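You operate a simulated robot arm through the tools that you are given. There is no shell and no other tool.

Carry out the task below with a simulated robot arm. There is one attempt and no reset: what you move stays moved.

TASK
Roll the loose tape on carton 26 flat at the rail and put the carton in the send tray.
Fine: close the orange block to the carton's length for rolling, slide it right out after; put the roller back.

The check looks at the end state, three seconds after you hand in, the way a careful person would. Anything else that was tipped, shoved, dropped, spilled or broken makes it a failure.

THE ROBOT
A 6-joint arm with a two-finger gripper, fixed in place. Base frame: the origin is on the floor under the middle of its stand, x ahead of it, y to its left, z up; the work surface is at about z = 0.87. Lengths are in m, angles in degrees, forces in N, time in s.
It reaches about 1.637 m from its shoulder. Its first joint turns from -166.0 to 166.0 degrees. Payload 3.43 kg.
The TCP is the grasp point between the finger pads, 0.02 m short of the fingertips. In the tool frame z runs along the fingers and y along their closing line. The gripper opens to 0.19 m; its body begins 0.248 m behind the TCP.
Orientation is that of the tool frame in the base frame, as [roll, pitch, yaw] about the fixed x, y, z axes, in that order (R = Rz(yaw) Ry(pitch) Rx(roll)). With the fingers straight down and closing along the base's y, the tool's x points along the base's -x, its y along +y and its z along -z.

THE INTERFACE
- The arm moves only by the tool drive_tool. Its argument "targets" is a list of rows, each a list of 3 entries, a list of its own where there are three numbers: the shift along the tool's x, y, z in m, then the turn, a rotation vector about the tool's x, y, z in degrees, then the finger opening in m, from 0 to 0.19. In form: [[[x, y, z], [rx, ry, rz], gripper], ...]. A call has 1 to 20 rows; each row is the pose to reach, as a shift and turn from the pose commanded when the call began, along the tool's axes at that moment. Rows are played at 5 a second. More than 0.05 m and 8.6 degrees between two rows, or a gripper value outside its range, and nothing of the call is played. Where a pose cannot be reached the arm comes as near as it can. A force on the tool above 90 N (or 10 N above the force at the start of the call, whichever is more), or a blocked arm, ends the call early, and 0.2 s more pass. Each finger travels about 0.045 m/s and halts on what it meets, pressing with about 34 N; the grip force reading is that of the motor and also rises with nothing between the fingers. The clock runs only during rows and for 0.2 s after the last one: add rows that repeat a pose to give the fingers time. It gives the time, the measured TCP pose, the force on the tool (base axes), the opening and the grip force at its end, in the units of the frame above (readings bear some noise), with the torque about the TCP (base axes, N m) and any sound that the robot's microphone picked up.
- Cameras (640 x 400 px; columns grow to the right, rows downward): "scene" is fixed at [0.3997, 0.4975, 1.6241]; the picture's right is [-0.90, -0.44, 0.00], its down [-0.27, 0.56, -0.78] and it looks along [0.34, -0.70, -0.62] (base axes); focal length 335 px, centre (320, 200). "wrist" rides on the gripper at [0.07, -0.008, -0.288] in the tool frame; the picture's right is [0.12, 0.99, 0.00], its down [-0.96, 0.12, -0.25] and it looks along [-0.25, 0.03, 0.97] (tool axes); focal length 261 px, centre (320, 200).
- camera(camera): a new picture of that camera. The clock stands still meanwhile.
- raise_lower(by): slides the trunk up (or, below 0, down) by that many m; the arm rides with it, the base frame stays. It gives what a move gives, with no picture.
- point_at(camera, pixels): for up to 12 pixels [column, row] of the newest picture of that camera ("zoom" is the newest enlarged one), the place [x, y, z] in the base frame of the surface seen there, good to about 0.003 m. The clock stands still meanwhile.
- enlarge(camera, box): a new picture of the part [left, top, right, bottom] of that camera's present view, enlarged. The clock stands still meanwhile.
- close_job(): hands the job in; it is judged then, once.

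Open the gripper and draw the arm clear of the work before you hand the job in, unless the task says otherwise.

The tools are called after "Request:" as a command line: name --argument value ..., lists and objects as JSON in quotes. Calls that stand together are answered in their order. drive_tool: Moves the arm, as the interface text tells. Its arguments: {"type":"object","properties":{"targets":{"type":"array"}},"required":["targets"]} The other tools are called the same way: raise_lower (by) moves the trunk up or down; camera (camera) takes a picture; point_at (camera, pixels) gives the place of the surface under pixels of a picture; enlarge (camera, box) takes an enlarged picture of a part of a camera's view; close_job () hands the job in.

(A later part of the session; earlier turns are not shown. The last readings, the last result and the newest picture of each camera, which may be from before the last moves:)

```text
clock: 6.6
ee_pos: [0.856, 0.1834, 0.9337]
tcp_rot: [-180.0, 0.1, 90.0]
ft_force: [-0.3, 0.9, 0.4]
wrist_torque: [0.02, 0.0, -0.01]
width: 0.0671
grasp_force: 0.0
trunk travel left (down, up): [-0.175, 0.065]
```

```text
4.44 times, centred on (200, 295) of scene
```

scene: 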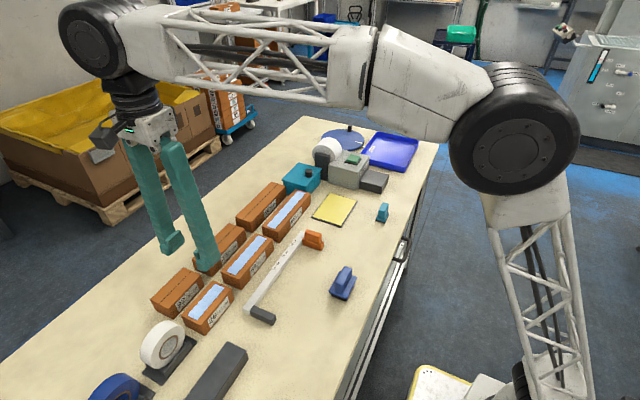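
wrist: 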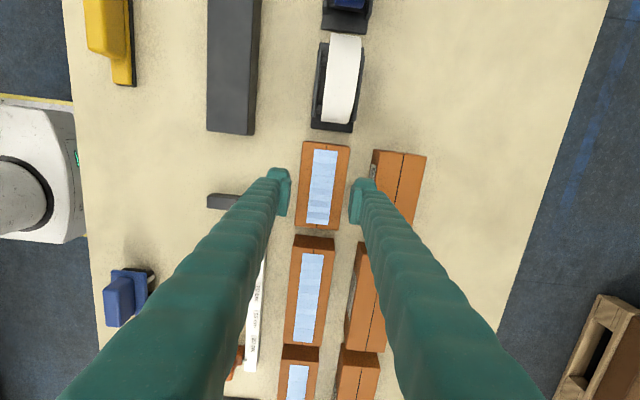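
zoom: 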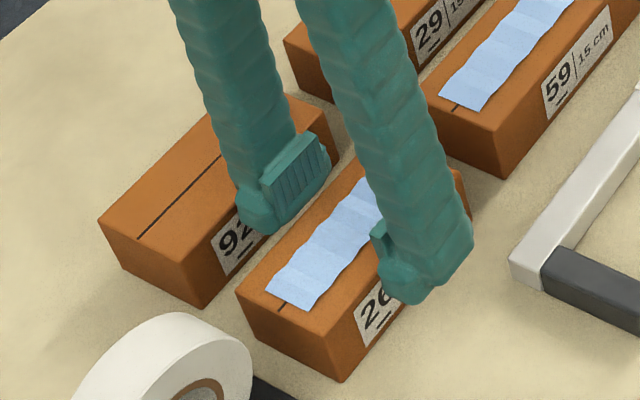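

The right fingertip looks very close to the carton's far edge (zoom ~405,250), so I measure before going lower.

Request:
enlarge --camera "wrist" --box '[320, 150, 390, 210]'

Request:
point_at --camera "zoom" --pixels '[[230, 180], [240, 130], [300, 120], [290, 150], [270, 170], [265, 200], [260, 260], [215, 280], [330, 110], [420, 120], [440, 180], [460, 60]]'

```text
6.67 times, centred on (355, 180) of wrist
```

zoom: 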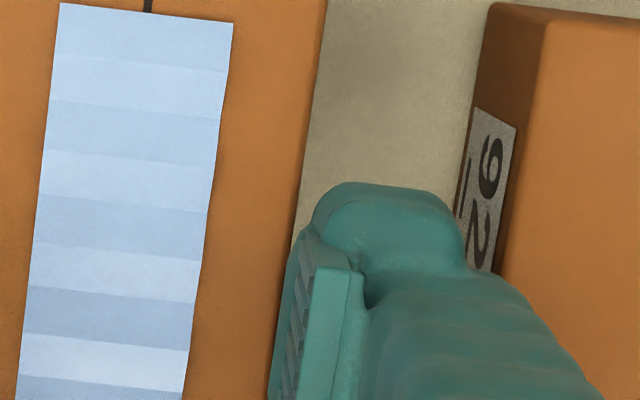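

```text
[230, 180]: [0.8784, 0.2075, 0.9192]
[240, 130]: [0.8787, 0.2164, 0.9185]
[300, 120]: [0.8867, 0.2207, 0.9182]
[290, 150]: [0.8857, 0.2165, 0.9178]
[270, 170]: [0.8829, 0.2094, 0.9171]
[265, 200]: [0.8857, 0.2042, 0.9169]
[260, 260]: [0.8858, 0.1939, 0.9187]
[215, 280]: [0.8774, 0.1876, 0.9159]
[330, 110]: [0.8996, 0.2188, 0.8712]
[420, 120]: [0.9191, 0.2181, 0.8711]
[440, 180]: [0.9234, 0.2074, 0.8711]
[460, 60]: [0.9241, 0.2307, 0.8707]
```

Request:
point_at --camera "zoom" --pixels '[[318, 205], [345, 188], [306, 228], [430, 195], [460, 225], [463, 250], [292, 260], [285, 300], [320, 235], [400, 190], [513, 200], [305, 190]]'

```text
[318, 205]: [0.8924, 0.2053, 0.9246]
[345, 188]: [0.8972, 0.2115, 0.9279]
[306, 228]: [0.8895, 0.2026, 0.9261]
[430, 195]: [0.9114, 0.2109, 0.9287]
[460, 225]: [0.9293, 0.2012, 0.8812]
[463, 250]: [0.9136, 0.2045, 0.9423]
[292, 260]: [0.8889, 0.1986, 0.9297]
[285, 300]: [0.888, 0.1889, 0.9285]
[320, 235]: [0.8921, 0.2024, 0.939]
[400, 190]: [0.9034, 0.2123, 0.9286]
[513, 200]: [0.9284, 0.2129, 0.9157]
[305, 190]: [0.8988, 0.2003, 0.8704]
```

The far pad's inner face (0.889) is only 1–2 mm off the carton edge, so I shift +2.5 mm in x, then lower 8 mm more.

Request:
drive_tool --targets '[[[0, 0.0025, 0], [0, 0, 0], 0.067], [[0, 0.0025, 0.004], [0, 0, 0], 0.067], [[0, 0.0025, 0.008], [0, 0, 0], 0.067], [[0, 0.0025, 0.008], [0, 0, 0], 0.067]]'

Request:
enlarge --camera "wrist" --box '[260, 130, 400, 230]'

Request:
enlarge --camera "scene" --box '[150, 250, 250, 340]'

```text
clock: 7.6
ee_pos: [0.8589, 0.1832, 0.9253]
tcp_rot: [179.9, 0.0, 90.0]
ft_force: [0.2, 0.0, -1.4]
wrist_torque: [-0.01, -0.03, -0.01]
width: 0.0671
grasp_force: 0.1
trunk travel left (down, up): [-0.175, 0.065]
```

```text
4.00 times, centred on (330, 180) of wrist
```

zoom: 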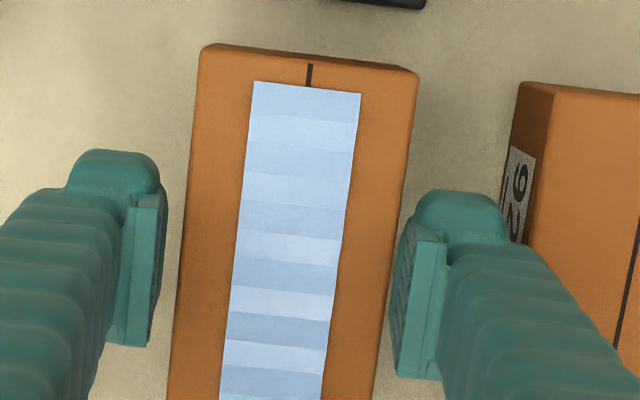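

```text
4.44 times, centred on (200, 295) of scene
```

zoom: 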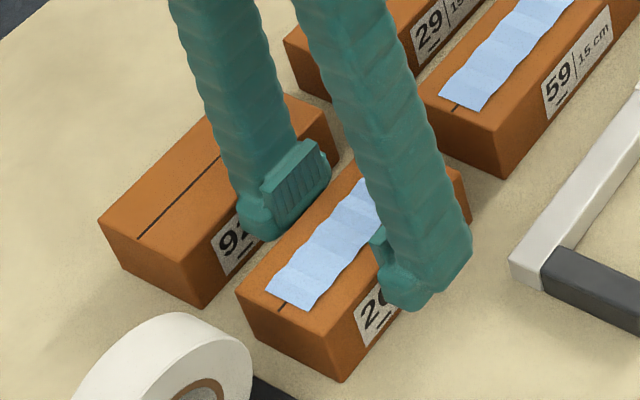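

No contact so far, with the tips about 1.5 cm below the carton's top on both sides. I close on carton 26.

Request:
drive_tool --targets '[[[0, 0, 0], [0, 0, 0], 0.06], [[0, 0, 0], [0, 0, 0], 0.05], [[0, 0, 0], [0, 0, 0], 0.045], [[0, 0, 0], [0, 0, 0], 0.045]]'

Request:
enlarge --camera "scene" --box '[150, 250, 250, 340]'

```text
clock: 8.6
ee_pos: [0.8575, 0.1828, 0.9254]
tcp_rot: [-179.9, 0.1, 90.0]
ft_force: [0.6, 1.1, -0.5]
wrist_torque: [0.02, -0.01, -0.03]
width: 0.0607
grasp_force: 34.0
trunk travel left (down, up): [-0.175, 0.065]
```

```text
4.44 times, centred on (200, 295) of scene
```

zoom: 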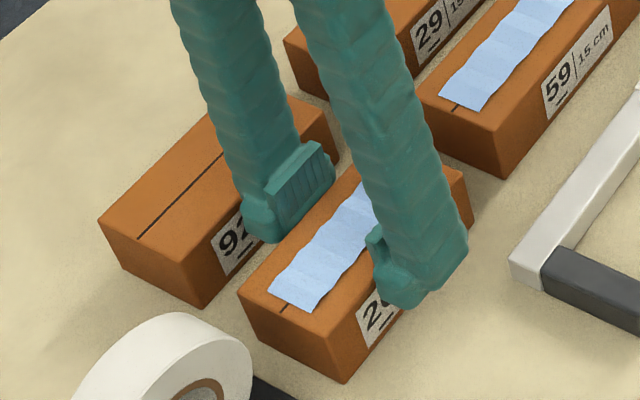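

Gripped at width 0.0607 with 34 N. I lift 3 cm straight up and check that the carton comes along level.

Request:
drive_tool --targets '[[[0, 0, -0.004], [0, 0, 0], 0.045], [[0, 0, -0.012], [0, 0, 0], 0.045], [[0, 0, -0.022], [0, 0, 0], 0.045], [[0, 0, -0.03], [0, 0, 0], 0.045], [[0, 0, -0.03], [0, 0, 0], 0.045]]'

Request:
enlarge --camera "scene" --box '[140, 220, 280, 340]'

Request:
camera --camera "wrist"

```text
clock: 9.8
ee_pos: [0.8584, 0.1825, 0.955]
tcp_rot: [179.9, 0.0, 90.0]
ft_force: [-0.7, 0.0, -1.5]
wrist_torque: [0.03, -0.02, 0.01]
width: 0.061
grasp_force: 33.8
trunk travel left (down, up): [-0.175, 0.065]
```

```text
3.33 times, centred on (210, 280) of scene
```

zoom: 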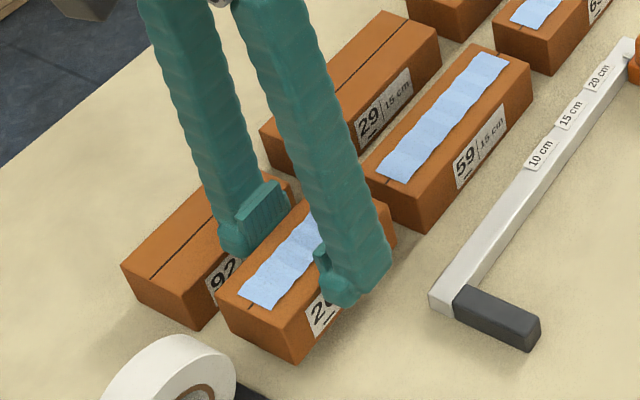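

```text
taken
```

wrist: 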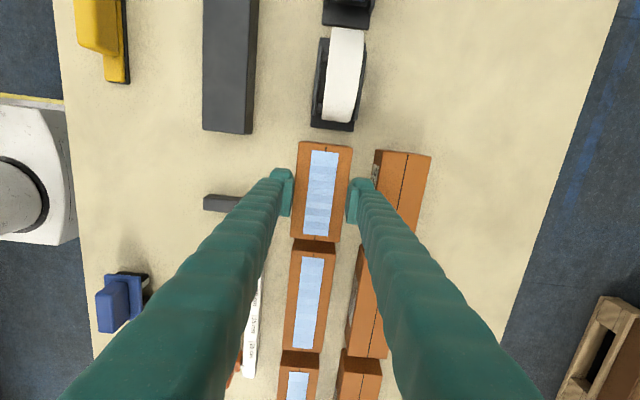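

Carton 26 hangs level between the fingers (~0.15 kg). I raise it to clear everything and carry it over to the rail's near side, above (0.731, 0.07).

Request:
drive_tool --targets '[[[0, 0, -0.03], [0, 0, 0], 0.045], [[0, 0, -0.065], [0, 0, 0], 0.045], [[-0.016, -0.018, -0.065], [0, 0, 0], 0.045], [[-0.037, -0.042, -0.065], [0, 0, 0], 0.045], [[-0.06, -0.068, -0.065], [0, 0, 0], 0.045], [[-0.083, -0.094, -0.065], [0, 0, 0], 0.045], [[-0.102, -0.115, -0.065], [0, 0, 0], 0.045], [[-0.112, -0.127, -0.065], [0, 0, 0], 0.045], [[-0.112, -0.127, -0.065], [0, 0, 0], 0.045]]'

Request:
camera --camera "scene"

Request:
camera --camera "wrist"

```text
clock: 11.8
ee_pos: [0.7313, 0.0714, 1.0189]
tcp_rot: [-180.0, -0.1, 89.9]
ft_force: [-0.1, -0.9, -2.6]
wrist_torque: [0.01, -0.03, 0.03]
width: 0.0608
grasp_force: 34.5
trunk travel left (down, up): [-0.175, 0.065]
```

```text
taken
```

scene: 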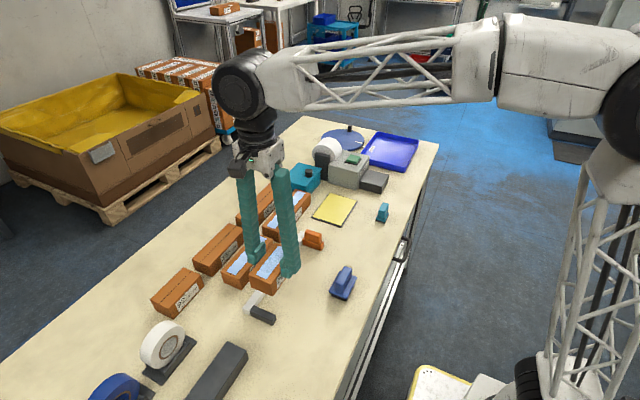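

```text
taken
```

wrist: 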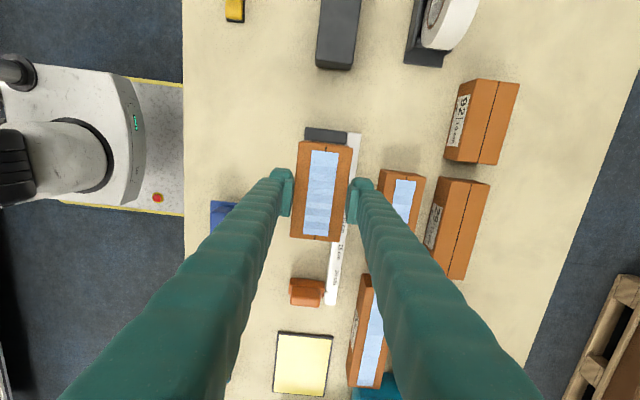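

Carton hangs over the rail's near side. I measure its held edges and the rail/stop faces seen from here before lowering.

Request:
enlarge --camera "wrist" --box '[270, 115, 380, 255]'

Request:
point_at --camera "wrist" --pixels '[[299, 143], [351, 148], [320, 143], [293, 234], [338, 239], [347, 170], [312, 136], [340, 140], [356, 140], [361, 145], [343, 137], [335, 145]]'

```text
2.86 times, centred on (325, 185) of wrist
```

zoom: 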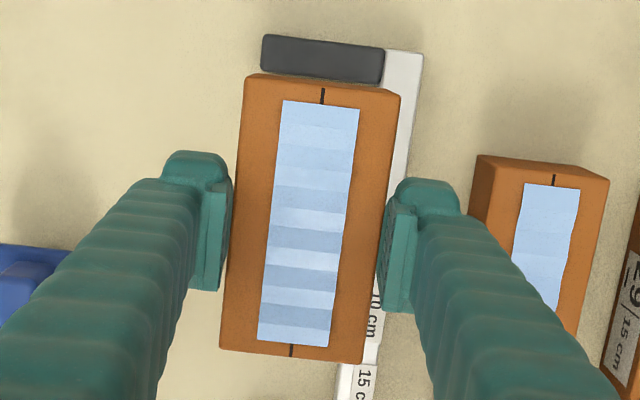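

```text
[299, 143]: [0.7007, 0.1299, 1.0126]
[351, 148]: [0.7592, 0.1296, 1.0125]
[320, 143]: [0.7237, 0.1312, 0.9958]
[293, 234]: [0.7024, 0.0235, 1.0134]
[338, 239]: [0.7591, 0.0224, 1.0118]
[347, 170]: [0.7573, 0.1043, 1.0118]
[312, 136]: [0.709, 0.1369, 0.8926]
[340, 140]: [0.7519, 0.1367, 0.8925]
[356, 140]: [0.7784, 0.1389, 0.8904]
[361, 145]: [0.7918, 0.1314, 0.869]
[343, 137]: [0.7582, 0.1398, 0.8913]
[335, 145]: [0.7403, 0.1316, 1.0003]
```

The carton's +y end (0.131) would just meet the stop, so I back off 5 mm in y and lower to 3 mm above the table.

Request:
drive_tool --targets '[[[-0.005, 0, 0.01], [0, 0, 0], 0.045], [[-0.005, 0, 0.035], [0, 0, 0], 0.045], [[-0.005, 0, 0.06], [0, 0, 0], 0.045], [[-0.005, 0, 0.08], [0, 0, 0], 0.045], [[-0.005, 0, 0.089], [0, 0, 0], 0.045], [[-0.005, 0, 0.089], [0, 0, 0], 0.045]]'

Request:
enlarge --camera "wrist" --box '[270, 115, 380, 255]'

Request:
enlarge --camera "scene" --box '[220, 220, 340, 340]'

```text
clock: 13.2
ee_pos: [0.7324, 0.0653, 0.9294]
tcp_rot: [180.0, -0.1, 90.0]
ft_force: [-0.2, 0.1, -2.3]
wrist_torque: [0.0, 0.01, 0.04]
width: 0.0611
grasp_force: 34.4
trunk travel left (down, up): [-0.175, 0.065]
```

```text
2.86 times, centred on (325, 185) of wrist
```

zoom: 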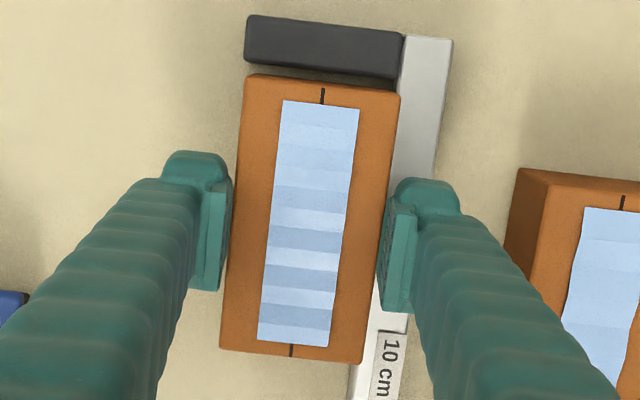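

```text
3.33 times, centred on (280, 280) of scene
```

zoom: 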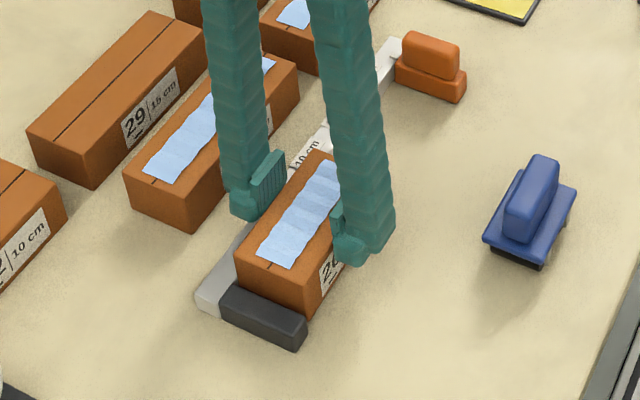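

Carton sits square, close to rail and stop. I lower to the table, then ease it 4 mm toward the rail and read the force.

Request:
drive_tool --targets '[[[0, 0, 0.002], [0, 0, 0], 0.045], [[0, 0, 0.0035], [0, 0, 0], 0.045], [[0, 0.001, 0.0035], [0, 0, 0], 0.045], [[0, 0.002, 0.0035], [0, 0, 0], 0.045], [[0, 0.003, 0.0035], [0, 0, 0], 0.045], [[0, 0.003, 0.0035], [0, 0, 0], 0.045]]'

Request:
enlarge --camera "wrist" --box '[270, 115, 380, 255]'

```text
clock: 14.6
ee_pos: [0.7347, 0.0659, 0.9279]
tcp_rot: [-179.9, -0.1, 90.0]
ft_force: [-9.7, 1.8, -5.0]
wrist_torque: [0.05, 0.46, -0.05]
width: 0.0612
grasp_force: 34.5
trunk travel left (down, up): [-0.175, 0.065]
```

```text
2.86 times, centred on (325, 185) of wrist
```

zoom: 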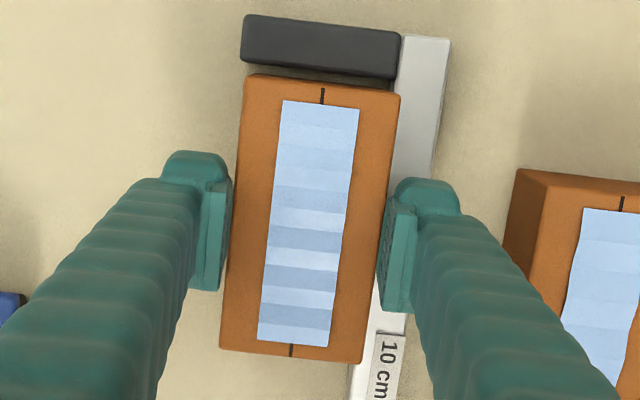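

There is a −9.7 N reaction in x, so the carton touches the rail. I back off 1 mm, lower 1.5 mm more, and slide it +y in small steps toward the stop.

Request:
drive_tool --targets '[[[0, -0.001, 0], [0, 0, 0], 0.045], [[0, -0.001, 0.0015], [0, 0, 0], 0.045], [[0.002, -0.001, 0.0015], [0, 0, 0], 0.045], [[0.0035, -0.001, 0.0015], [0, 0, 0], 0.045], [[0.0035, -0.001, 0.0015], [0, 0, 0], 0.045]]'

Request:
enlarge --camera "wrist" --box '[270, 115, 380, 255]'

```text
clock: 16.0
ee_pos: [0.7328, 0.0691, 0.9354]
tcp_rot: [179.3, 0.0, 90.0]
ft_force: [-27.0, -2.6, 60.4]
wrist_torque: [-0.15, -0.42, -0.05]
width: 0.0481
grasp_force: 34.0
trunk travel left (down, up): [-0.175, 0.065]
stopped in row 5: the force on the tool passed its limit at 96 N (the readings are from after the stop); the commanded pose is now the measured one
```

```text
2.86 times, centred on (325, 185) of wrist
```

zoom: 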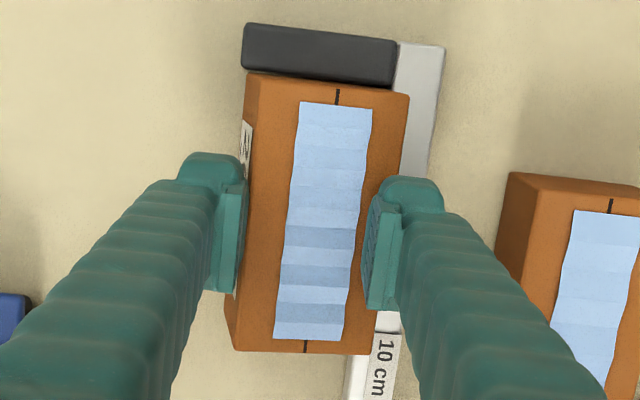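

The force limit tripped: the grip slipped (width 0.048) and a finger seems to be on the carton's top. I look closely before any further motion.

Request:
enlarge --camera "scene" --box '[230, 230, 320, 320]'

Request:
enlarge --camera "wrist" --box '[290, 120, 380, 250]'

```text
4.44 times, centred on (275, 275) of scene
```

zoom: 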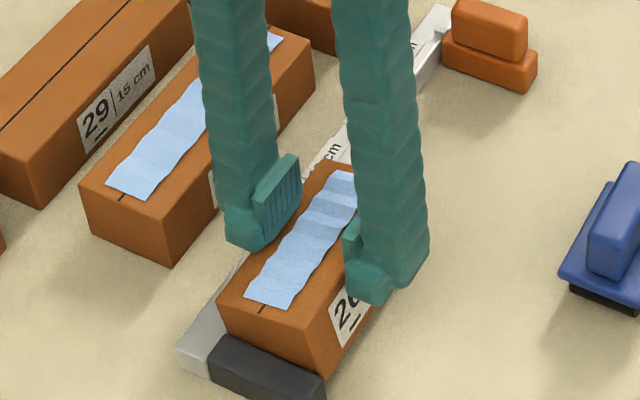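

```text
3.08 times, centred on (335, 185) of wrist
```

zoom: 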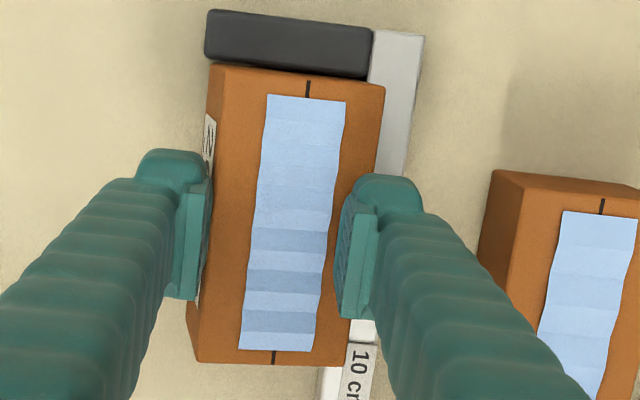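

Carton 26 is tilted: its −x side is lifted (label visible at zoom 210,140) and the far finger is pressing its top edge. I unload gently by raising 2 mm without changing the grip, and read the force.

Request:
drive_tool --targets '[[[0, 0, -0.001], [0, 0, 0], 0.048], [[0, 0, -0.002], [0, 0, 0], 0.048]]'

Request:
enlarge --camera "scene" --box '[230, 230, 320, 320]'

Request:
enlarge --camera "wrist" --box '[290, 120, 380, 250]'

```text
clock: 16.6
ee_pos: [0.7372, 0.0705, 0.9327]
tcp_rot: [179.4, 0.0, 90.0]
ft_force: [12.9, 1.2, 30.1]
wrist_torque: [-0.02, -1.33, 0.03]
width: 0.0522
grasp_force: 34.1
trunk travel left (down, up): [-0.175, 0.065]
```

```text
4.44 times, centred on (275, 275) of scene
```

zoom: 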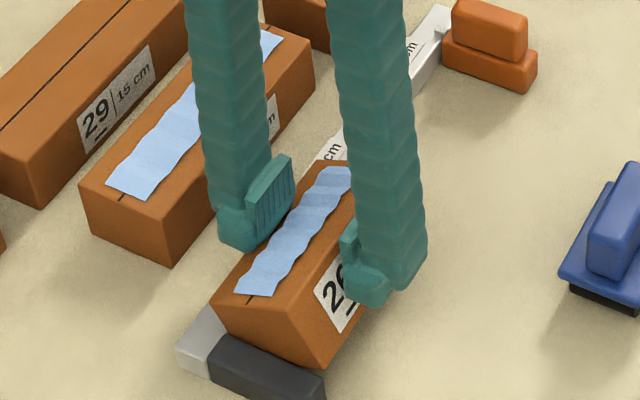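

```text
3.08 times, centred on (335, 185) of wrist
```

zoom: 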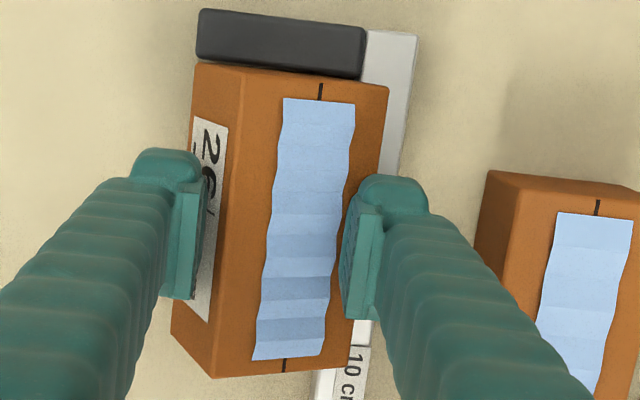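

The carton is leaning with its −x bottom edge up; opening slowly will let it settle flat onto the table beside the rail. I open in small steps.

Request:
drive_tool --targets '[[[0, 0, 0], [0, 0, 0], 0.053], [[0, 0, 0], [0, 0, 0], 0.055], [[0, 0, 0], [0, 0, 0], 0.057], [[0, 0, 0], [0, 0, 0], 0.059]]'

Request:
enlarge --camera "scene" --box '[230, 230, 320, 320]'

Request:
enlarge --camera "wrist" --box '[290, 120, 380, 250]'

```text
clock: 17.6
ee_pos: [0.7349, 0.0696, 0.9329]
tcp_rot: [179.5, 0.0, 90.0]
ft_force: [2.2, 1.1, 8.0]
wrist_torque: [0.04, -0.34, 0.05]
width: 0.0604
grasp_force: 1.3
trunk travel left (down, up): [-0.175, 0.065]
```

```text
4.44 times, centred on (275, 275) of scene
```

zoom: 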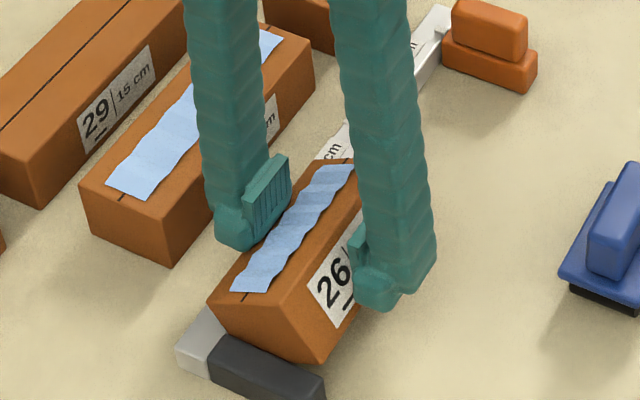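

```text
3.08 times, centred on (335, 185) of wrist
```

zoom: 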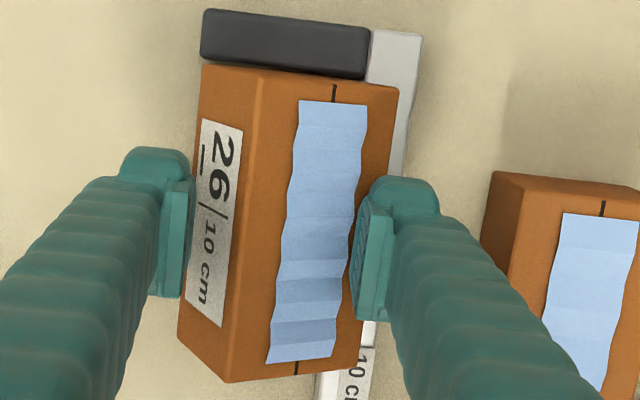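

The carton is leaning ~30° with its +x face against the rail's edge, held down by the far finger; gravity will bring it back flat. I move −x while rising slightly so it follows the fingers down gently.

Request:
drive_tool --targets '[[[0, -0.003, -0.0015], [0, 0, 0], 0.063], [[0, -0.006, -0.003], [0, 0, 0], 0.065], [[0, -0.009, -0.0045], [0, 0, 0], 0.066], [[0, -0.012, -0.006], [0, 0, 0], 0.066]]'

Request:
enlarge --camera "scene" --box '[230, 230, 320, 320]'

Request:
enlarge --camera "wrist" --box '[290, 120, 380, 250]'

```text
clock: 18.6
ee_pos: [0.7241, 0.0697, 0.9394]
tcp_rot: [179.5, 0.0, 90.1]
ft_force: [-0.3, 0.4, -0.5]
wrist_torque: [-0.01, 0.02, 0.01]
width: 0.0651
grasp_force: 0.1
trunk travel left (down, up): [-0.175, 0.065]
```

```text
4.44 times, centred on (275, 275) of scene
```

zoom: 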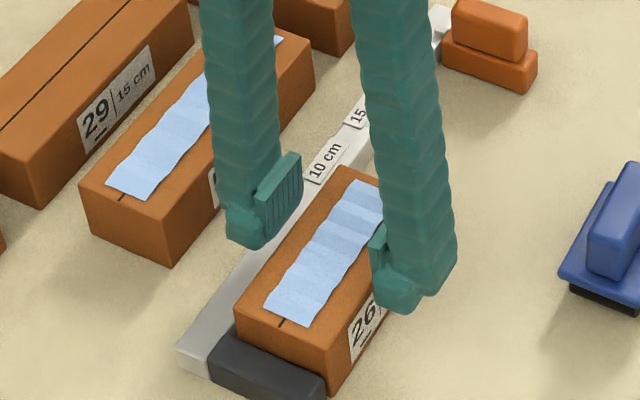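

```text
3.08 times, centred on (335, 185) of wrist
```

zoom: 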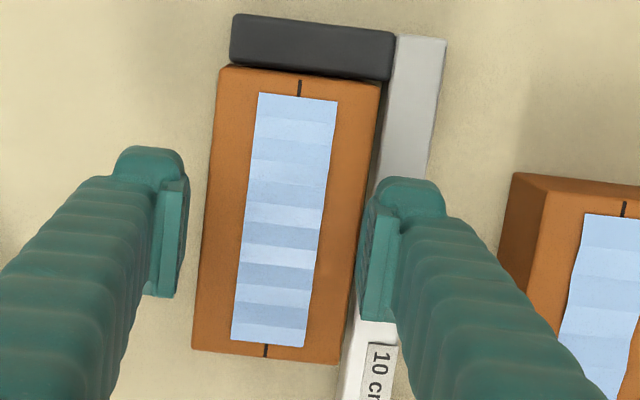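

The carton is flat again beside the rail with zero force. I rise 5 cm, open, and measure where it stands.

Request:
drive_tool --targets '[[[0, 0.003, -0.01], [0, 0, 0], 0.07], [[0, 0.003, -0.04], [0, 0, 0], 0.09], [[0, 0.003, -0.08], [0, 0, 0], 0.1], [[0, 0.003, -0.1], [0, 0, 0], 0.1], [[0, 0.003, -0.1], [0, 0, 0], 0.1]]'

Request:
enlarge --camera "wrist" --box '[270, 130, 380, 250]'

Request:
enlarge --camera "scene" --box '[230, 230, 320, 330]'

```text
clock: 19.8
ee_pos: [0.7275, 0.0646, 1.0387]
tcp_rot: [179.5, 0.0, 90.0]
ft_force: [-0.4, 0.7, 0.4]
wrist_torque: [0.01, 0.0, -0.01]
width: 0.0998
grasp_force: 0.0
trunk travel left (down, up): [-0.175, 0.065]
```

```text
3.33 times, centred on (325, 190) of wrist
```

zoom: 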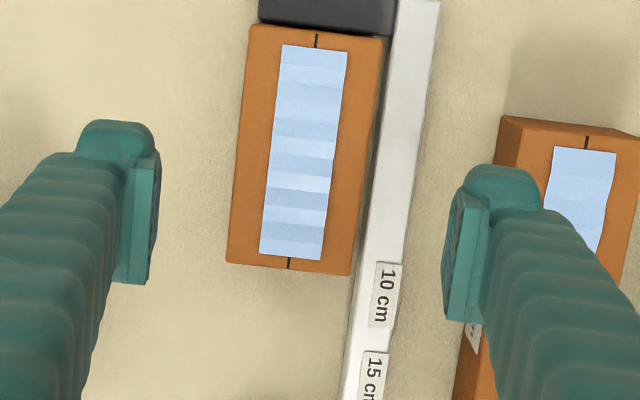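

```text
4.00 times, centred on (275, 280) of scene
```

zoom: 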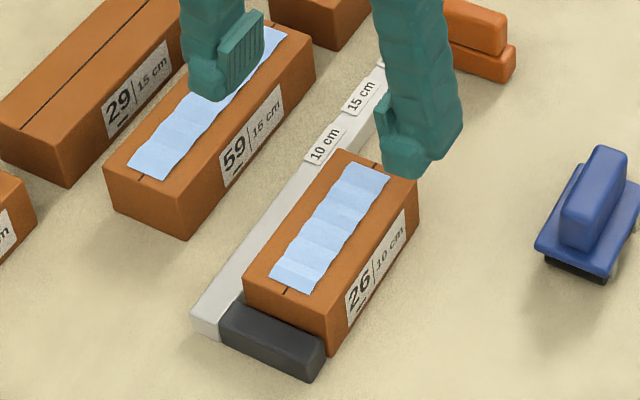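

Request:
enlarge --camera "wrist" --box '[270, 130, 380, 250]'

Request:
point_at --camera "zoom" --pixels '[[254, 32], [380, 42], [351, 270], [230, 260], [374, 120], [362, 220], [368, 220], [387, 60], [382, 25], [270, 20], [300, 20], [360, 260]]'

```text
3.33 times, centred on (325, 190) of wrist
```

zoom: 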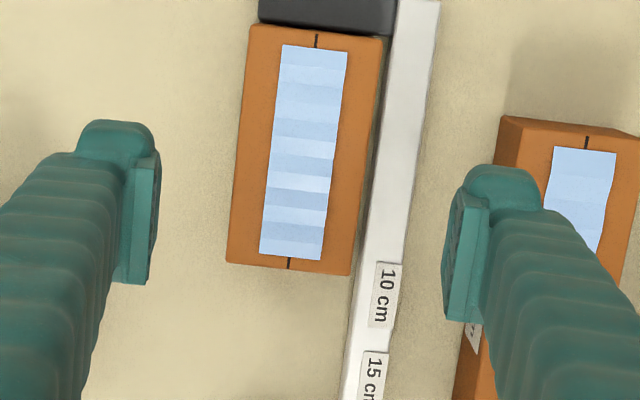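

```text
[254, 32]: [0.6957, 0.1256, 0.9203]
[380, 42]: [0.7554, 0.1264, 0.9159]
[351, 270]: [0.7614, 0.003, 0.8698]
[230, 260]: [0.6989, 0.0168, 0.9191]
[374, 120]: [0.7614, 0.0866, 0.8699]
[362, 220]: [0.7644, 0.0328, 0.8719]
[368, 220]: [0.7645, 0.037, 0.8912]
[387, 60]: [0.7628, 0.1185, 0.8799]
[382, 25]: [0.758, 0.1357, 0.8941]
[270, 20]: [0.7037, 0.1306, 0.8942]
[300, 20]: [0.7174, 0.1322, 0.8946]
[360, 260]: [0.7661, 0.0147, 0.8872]
```

The carton is flat: x 0.697–0.757, y 0.017–0.127, ~6 mm off the rail and ~1° yawed. I'll square it to the rail by pushing low with closed fingers, so I first correct the small tool tilt and move to its −x side up high.

Request:
drive_tool --targets '[[[0.002, -0.03, 0], [0.5, 0, 0], 0.06], [[0.005, -0.06, 0], [0.5, 0, 0], 0.03], [[0.0075, -0.0875, 0], [0.5, 0, 0], 0.0]]'

Request:
drive_tool --targets '[[[0, 0, 0], [0, 0, -8], 0], [[0, 0, 0], [0, 0, -16], 0], [[0, 0, 0], [0, 0, -24], 0], [[0, 0, 0], [0, 0, -32], 0], [[0, 0, 0], [0, 0, -40], 0], [[0, 0, 0], [0, 0, -48], 0], [[0, 0, 0], [0, 0, -56], 0], [[0, 0, 0], [0, 0, -64], 0], [[0, 0, 0], [0, 0, -72], 0], [[0, 0, 0], [0, 0, -80], 0], [[0, 0, 0], [0, 0, -86], 0], [[0, 0, 0], [0, 0, -90], 0], [[0, 0, 0], [0, 0, -90], 0]]'

Request:
camera --camera "wrist"

Request:
camera --camera "scene"

```text
clock: 20.6
ee_pos: [0.6399, 0.0779, 1.0363]
tcp_rot: [-180.0, 0.0, 90.0]
ft_force: [-0.2, 0.5, -0.7]
wrist_torque: [0.0, 0.16, 0.0]
width: 0.0315
grasp_force: 0.1
trunk travel left (down, up): [-0.175, 0.065]
```

```text
clock: 23.4
ee_pos: [0.639, 0.0777, 1.0381]
tcp_rot: [180.0, 0.0, 180.0]
ft_force: [-0.2, -0.7, 0.5]
wrist_torque: [0.0, 0.02, 0.03]
width: 0.0
grasp_force: 34.0
trunk travel left (down, up): [-0.175, 0.065]
```

```text
taken
```

wrist: 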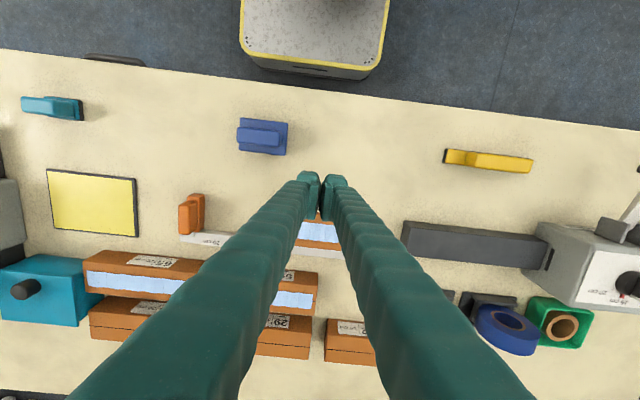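

```text
taken
```

scene: 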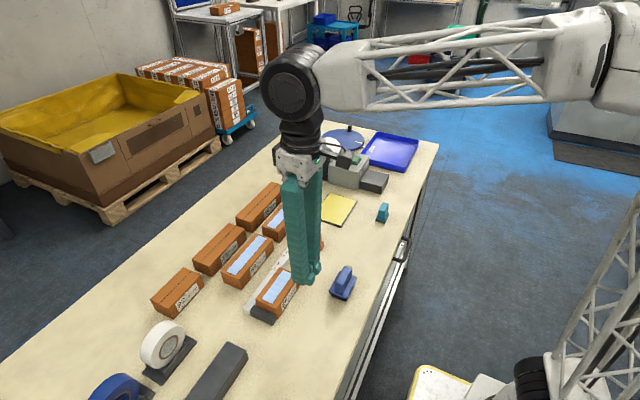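

The gripper is closed and back to its default yaw at (0.639, 0.078). I descend to z≈0.898 on the −x side of carton 26 (roller and stop are clear of this spot).

Request:
drive_tool --targets '[[[0, -0.005, 0.035], [0, 0, 0], 0], [[0, -0.005, 0.07], [0, 0, 0], 0], [[0, -0.005, 0.105], [0, 0, 0], 0], [[0, -0.005, 0.13], [0, 0, 0], 0], [[0, -0.005, 0.14], [0, 0, 0], 0], [[0, -0.005, 0.14], [0, 0, 0], 0]]'

Request:
enlarge --camera "scene" --box '[230, 220, 370, 330]'

Request:
enlarge --camera "wrist" --box '[240, 150, 420, 270]'

```text
clock: 24.8
ee_pos: [0.6384, 0.0722, 0.9006]
tcp_rot: [-180.0, 0.1, 180.0]
ft_force: [-0.3, 0.5, -1.2]
wrist_torque: [-0.01, -0.02, 0.0]
width: 0.0
grasp_force: 33.9
trunk travel left (down, up): [-0.175, 0.065]
```

```text
3.64 times, centred on (300, 275) of scene
```

zoom: 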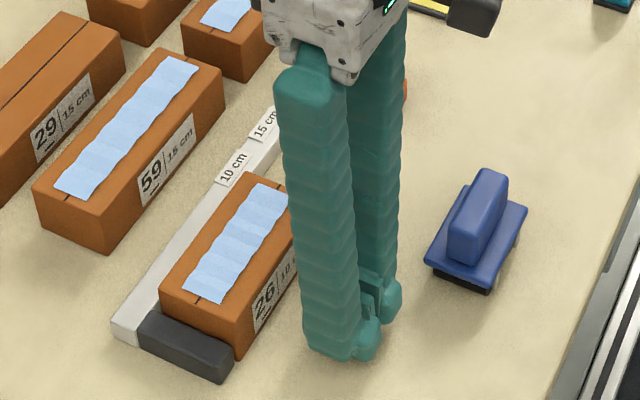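

```text
3.33 times, centred on (330, 210) of wrist
```

zoom: 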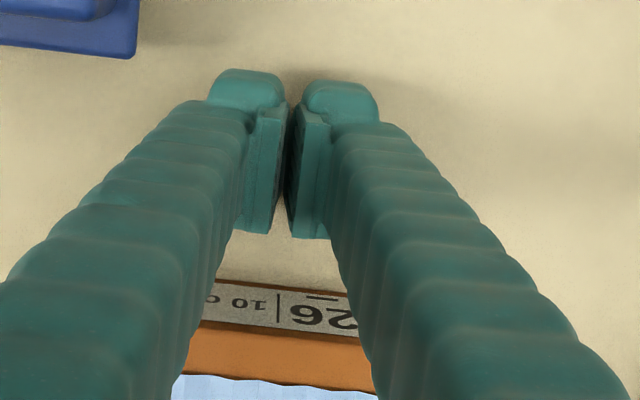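

I measure the fingers' +x side versus the carton's −x face (label) to know the push distance.

Request:
point_at --camera "zoom" --pixels '[[265, 228], [310, 235], [250, 228], [220, 250], [350, 250], [300, 300], [250, 290], [340, 325], [250, 325], [230, 330], [300, 285], [240, 75]]'

Request:
enlarge --camera "scene" --box '[280, 260, 350, 330]'

Request:
point_at --camera "zoom" --pixels '[[155, 250], [200, 310], [150, 200], [260, 310], [230, 320], [170, 290], [250, 240], [320, 240], [290, 310], [110, 150], [130, 100], [300, 180]]'

```text
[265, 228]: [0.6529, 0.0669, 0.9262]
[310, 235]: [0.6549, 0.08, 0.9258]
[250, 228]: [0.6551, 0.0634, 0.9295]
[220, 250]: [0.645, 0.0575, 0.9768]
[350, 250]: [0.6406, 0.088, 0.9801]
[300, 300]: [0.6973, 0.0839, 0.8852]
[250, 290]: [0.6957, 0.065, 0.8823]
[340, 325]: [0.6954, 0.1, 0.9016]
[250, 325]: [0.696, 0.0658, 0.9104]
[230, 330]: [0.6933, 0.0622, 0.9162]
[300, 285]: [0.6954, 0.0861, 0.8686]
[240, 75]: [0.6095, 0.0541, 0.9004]
```

```text
5.71 times, centred on (315, 295) of scene
```

zoom: 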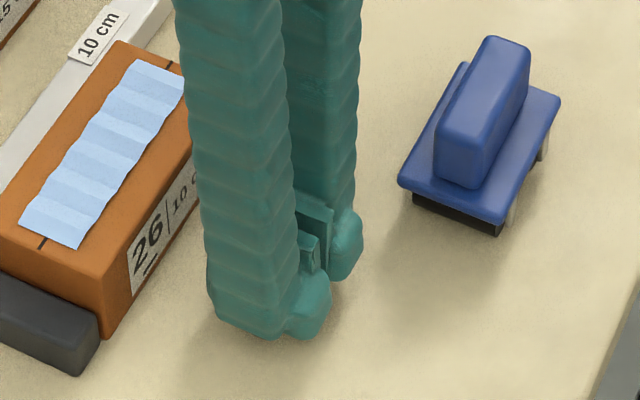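

```text
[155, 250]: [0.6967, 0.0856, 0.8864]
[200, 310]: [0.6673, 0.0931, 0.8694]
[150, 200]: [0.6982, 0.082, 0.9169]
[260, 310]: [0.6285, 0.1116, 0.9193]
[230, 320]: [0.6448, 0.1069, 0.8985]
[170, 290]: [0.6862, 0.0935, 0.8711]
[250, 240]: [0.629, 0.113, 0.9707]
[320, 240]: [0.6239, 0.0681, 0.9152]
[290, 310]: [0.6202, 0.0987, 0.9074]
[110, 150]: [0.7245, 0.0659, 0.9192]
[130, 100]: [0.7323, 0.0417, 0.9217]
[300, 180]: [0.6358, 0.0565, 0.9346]
```

Carton's −x face is at 0.6965. I push +x: quickly 28 mm, then 2 mm steps, watching force.

Request:
drive_tool --targets '[[[-0.014, 0, 0], [0, 0, 0], 0], [[-0.028, 0, 0], [0, 0, 0], 0], [[-0.031, 0, 0], [0, 0, 0], 0], [[-0.033, 0, 0], [0, 0, 0], 0], [[-0.035, 0, 0], [0, 0, 0], 0]]'

Request:
enlarge --camera "scene" --box '[240, 250, 330, 330]'

```text
clock: 26.0
ee_pos: [0.6733, 0.0732, 0.8981]
tcp_rot: [180.0, 0.0, -180.0]
ft_force: [-1.3, 0.2, 0.9]
wrist_torque: [0.02, 0.01, 0.02]
width: 0.006
grasp_force: 34.2
trunk travel left (down, up): [-0.175, 0.065]
```

```text
5.00 times, centred on (285, 290) of scene
```

zoom: 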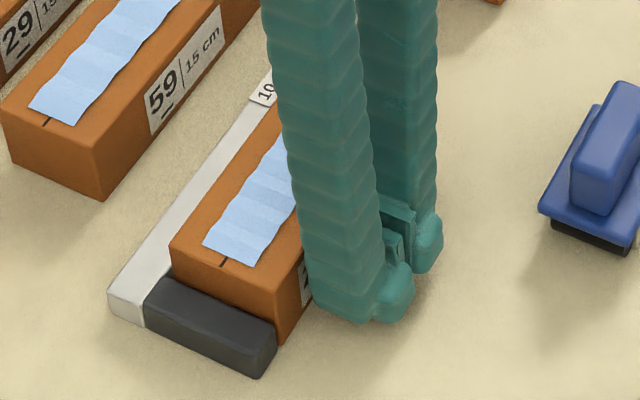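

Light contact (−1.3 N). I continue in 1–2 mm steps up to ~7 mm more, watching for the rail.

Request:
drive_tool --targets '[[[-0.0015, 0, 0], [0, 0, 0], 0], [[-0.003, 0, 0], [0, 0, 0], 0], [[-0.0045, 0, 0], [0, 0, 0], 0]]'

Request:
enlarge --camera "scene" --box '[240, 250, 330, 330]'

```text
clock: 26.8
ee_pos: [0.6786, 0.0735, 0.8999]
tcp_rot: [-180.0, 0.0, 180.0]
ft_force: [-1.8, 0.2, 1.3]
wrist_torque: [0.02, 0.0, -0.02]
width: 0.0059
grasp_force: 34.1
trunk travel left (down, up): [-0.175, 0.065]
```

```text
5.00 times, centred on (285, 290) of scene
```

zoom: 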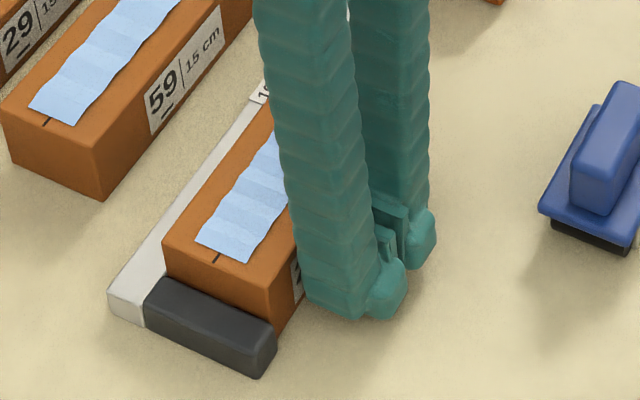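

The carton is sliding smoothly toward the rail; I push 3 mm more in 1 mm steps.

Request:
drive_tool --targets '[[[-0.001, 0, 0], [0, 0, 0], 0], [[-0.002, 0, 0], [0, 0, 0], 0]]'

Request:
enlarge --camera "scene" --box '[240, 250, 330, 330]'

```text
clock: 27.4
ee_pos: [0.6791, 0.0729, 0.8991]
tcp_rot: [180.0, 0.0, -180.0]
ft_force: [-5.6, 0.9, -1.5]
wrist_torque: [0.01, 0.06, 0.04]
width: 0.0058
grasp_force: 34.7
trunk travel left (down, up): [-0.175, 0.065]
```

```text
5.00 times, centred on (285, 290) of scene
```

zoom: 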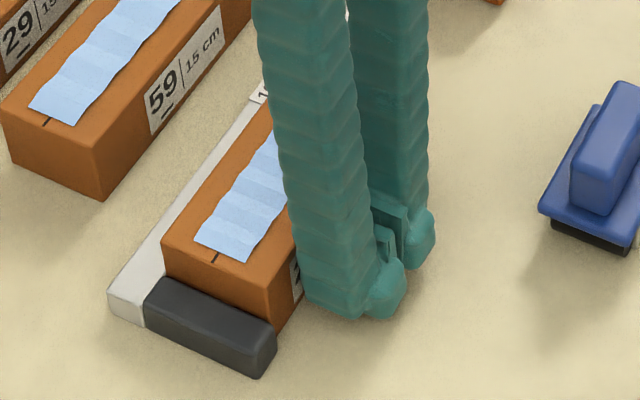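

−5.6 N: the carton is seated against the rail. I back the fingers off 4 cm in −x, then rise.

Request:
drive_tool --targets '[[[0.01, 0, 0], [0, 0, 0], 0], [[0.04, 0, 0], [0, 0, 0], 0], [[0.04, 0, -0.04], [0, 0, 0], 0], [[0.04, 0, -0.09], [0, 0, 0], 0], [[0.04, 0, -0.13], [0, 0, 0], 0]]'

Request:
camera --camera "scene"

Request:
enlarge --camera "scene" --box '[235, 220, 335, 330]'

```text
clock: 28.6
ee_pos: [0.6376, 0.0739, 1.0298]
tcp_rot: [-180.0, -0.2, -179.9]
ft_force: [0.5, -0.3, -0.1]
wrist_torque: [-0.02, 0.1, 0.02]
width: 0.0003
grasp_force: 34.0
trunk travel left (down, up): [-0.175, 0.065]
```

```text
taken
```

scene: 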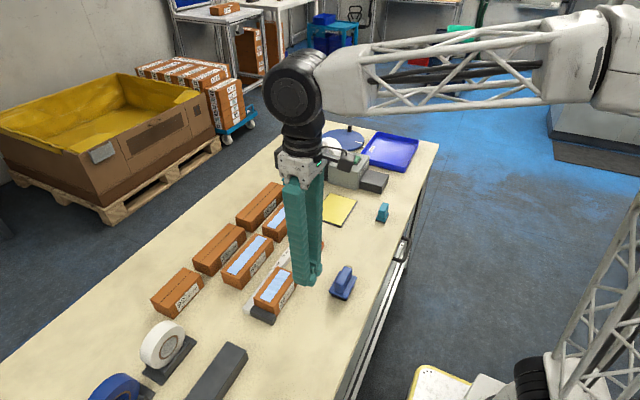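

```text
3.64 times, centred on (285, 275) of scene
```

zoom: 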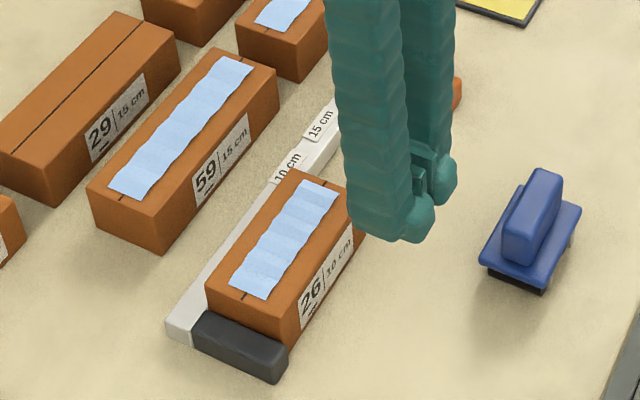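

Carton 26 sits square on the rail, next to the stop. For the orange block I'll grip its handle along x (so no finger gets between block and carton), so I turn +90° while moving above it, opening to 0.08.

Request:
drive_tool --targets '[[[-0.0, -0.02, -0.01], [0, 0, 7.5], 0.02], [[-0.008, -0.04, -0.02], [0, 0, 15], 0.04], [[-0.016, -0.06, -0.03], [0, 0, 22.5], 0.06], [[-0.024, -0.08, -0.03], [0, 0, 30], 0.08], [[-0.032, -0.1, -0.03], [0, 0, 37.5], 0.08], [[-0.04, -0.12, -0.03], [0, 0, 45], 0.08], [[-0.048, -0.14, -0.03], [0, 0, 52.5], 0.08], [[-0.056, -0.16, -0.03], [0, 0, 60], 0.08], [[-0.064, -0.18, -0.03], [0, 0, 67.5], 0.08], [[-0.073, -0.2, -0.03], [0, 0, 75], 0.08], [[-0.082, -0.215, -0.03], [0, 0, 82.5], 0.08], [[-0.089, -0.222, -0.03], [0, 0, 90], 0.08], [[-0.089, -0.222, -0.03], [0, 0, 90], 0.08]]'

Request:
camera --camera "wrist"

Request:
enlarge --camera "scene" --box '[235, 200, 375, 330]'

```text
clock: 31.4
ee_pos: [0.7289, -0.1488, 1.0594]
tcp_rot: [-180.0, -0.1, 90.0]
ft_force: [-0.5, -0.4, 0.0]
wrist_torque: [-0.01, 0.0, -0.01]
width: 0.0799
grasp_force: 0.2
trunk travel left (down, up): [-0.175, 0.065]
```

```text
taken
```

wrist: 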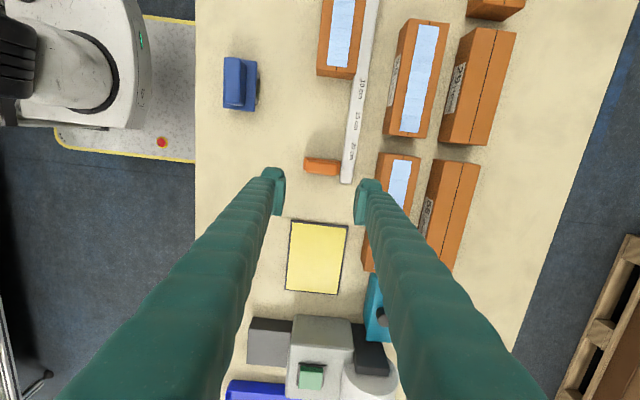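

```text
3.08 times, centred on (305, 265) of scene
```

zoom: 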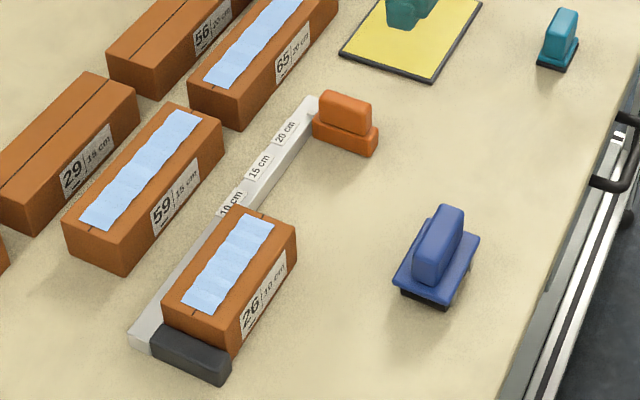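

The view is clear; orange block at wrist (322,167). I measure its handle, and carton 65 next to where the far finger will go.

Request:
enlarge --camera "wrist" --box '[260, 130, 420, 240]'

Request:
point_at --camera "zoom" --pixels '[[180, 120], [320, 130], [312, 170], [190, 170], [250, 145], [250, 110], [250, 170], [330, 155], [350, 100], [475, 140], [470, 200], [330, 175]]'

```text
3.64 times, centred on (340, 185) of wrist
```

zoom: 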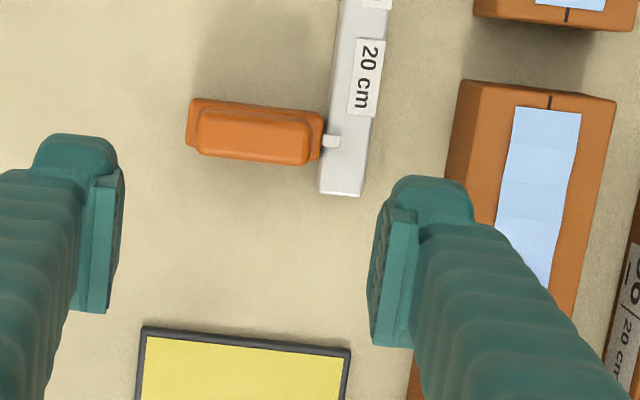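

```text
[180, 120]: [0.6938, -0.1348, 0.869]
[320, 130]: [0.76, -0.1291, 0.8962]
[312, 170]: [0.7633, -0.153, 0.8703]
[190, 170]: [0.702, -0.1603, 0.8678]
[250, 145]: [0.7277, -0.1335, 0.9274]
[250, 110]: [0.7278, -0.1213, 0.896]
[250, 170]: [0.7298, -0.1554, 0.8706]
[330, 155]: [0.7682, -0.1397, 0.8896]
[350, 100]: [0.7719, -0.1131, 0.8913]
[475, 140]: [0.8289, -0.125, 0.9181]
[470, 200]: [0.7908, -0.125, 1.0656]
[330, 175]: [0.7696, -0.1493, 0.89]
```

Request:
point_at --camera "zoom" --pixels '[[202, 116], [306, 128], [304, 160], [202, 150], [254, 118], [250, 158], [200, 130], [306, 145], [322, 120], [190, 102], [318, 150], [250, 103]]'

```text
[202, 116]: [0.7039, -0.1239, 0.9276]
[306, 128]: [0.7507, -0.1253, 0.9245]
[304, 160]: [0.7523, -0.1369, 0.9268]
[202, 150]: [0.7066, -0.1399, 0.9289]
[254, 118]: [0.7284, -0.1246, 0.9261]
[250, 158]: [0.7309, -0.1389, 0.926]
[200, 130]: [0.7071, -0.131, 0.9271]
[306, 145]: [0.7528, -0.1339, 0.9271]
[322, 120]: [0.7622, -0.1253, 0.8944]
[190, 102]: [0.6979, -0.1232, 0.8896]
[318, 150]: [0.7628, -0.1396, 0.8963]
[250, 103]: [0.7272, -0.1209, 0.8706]
```

Handle spans x 0.704–0.753, y −0.140…−0.124, top 0.928; base inner face y≈−0.1205. The TCP is well placed at (0.729,−0.1488); I narrow to 0.062 and descend to z≈0.945 first.

Request:
drive_tool --targets '[[[0, 0, 0.03], [0, 0, 0], 0.062], [[0, 0, 0.065], [0, 0, 0], 0.062], [[0, 0, 0.095], [0, 0, 0], 0.062], [[0, 0, 0.115], [0, 0, 0], 0.062], [[0, 0, 0.115], [0, 0, 0], 0.062]]'

Request:
enlarge --camera "wrist" --box '[260, 130, 400, 230]'

Request:
enlarge --camera "scene" --box '[270, 190, 350, 260]'

```text
clock: 32.6
ee_pos: [0.7287, -0.1499, 0.944]
tcp_rot: [180.0, 0.0, 90.1]
ft_force: [-0.6, 0.5, 0.5]
wrist_torque: [-0.01, -0.03, -0.01]
width: 0.062
grasp_force: 0.0
trunk travel left (down, up): [-0.175, 0.065]
```

```text
4.00 times, centred on (330, 180) of wrist
```

zoom: 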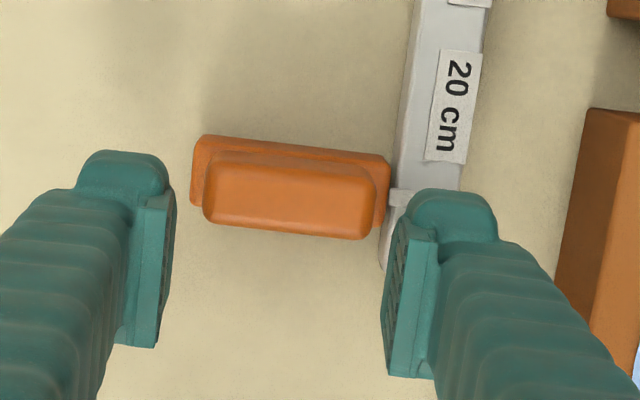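

```text
5.71 times, centred on (310, 225) of scene
```

zoom: 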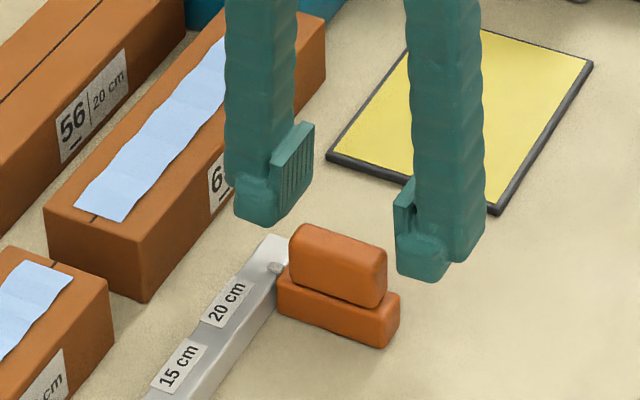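

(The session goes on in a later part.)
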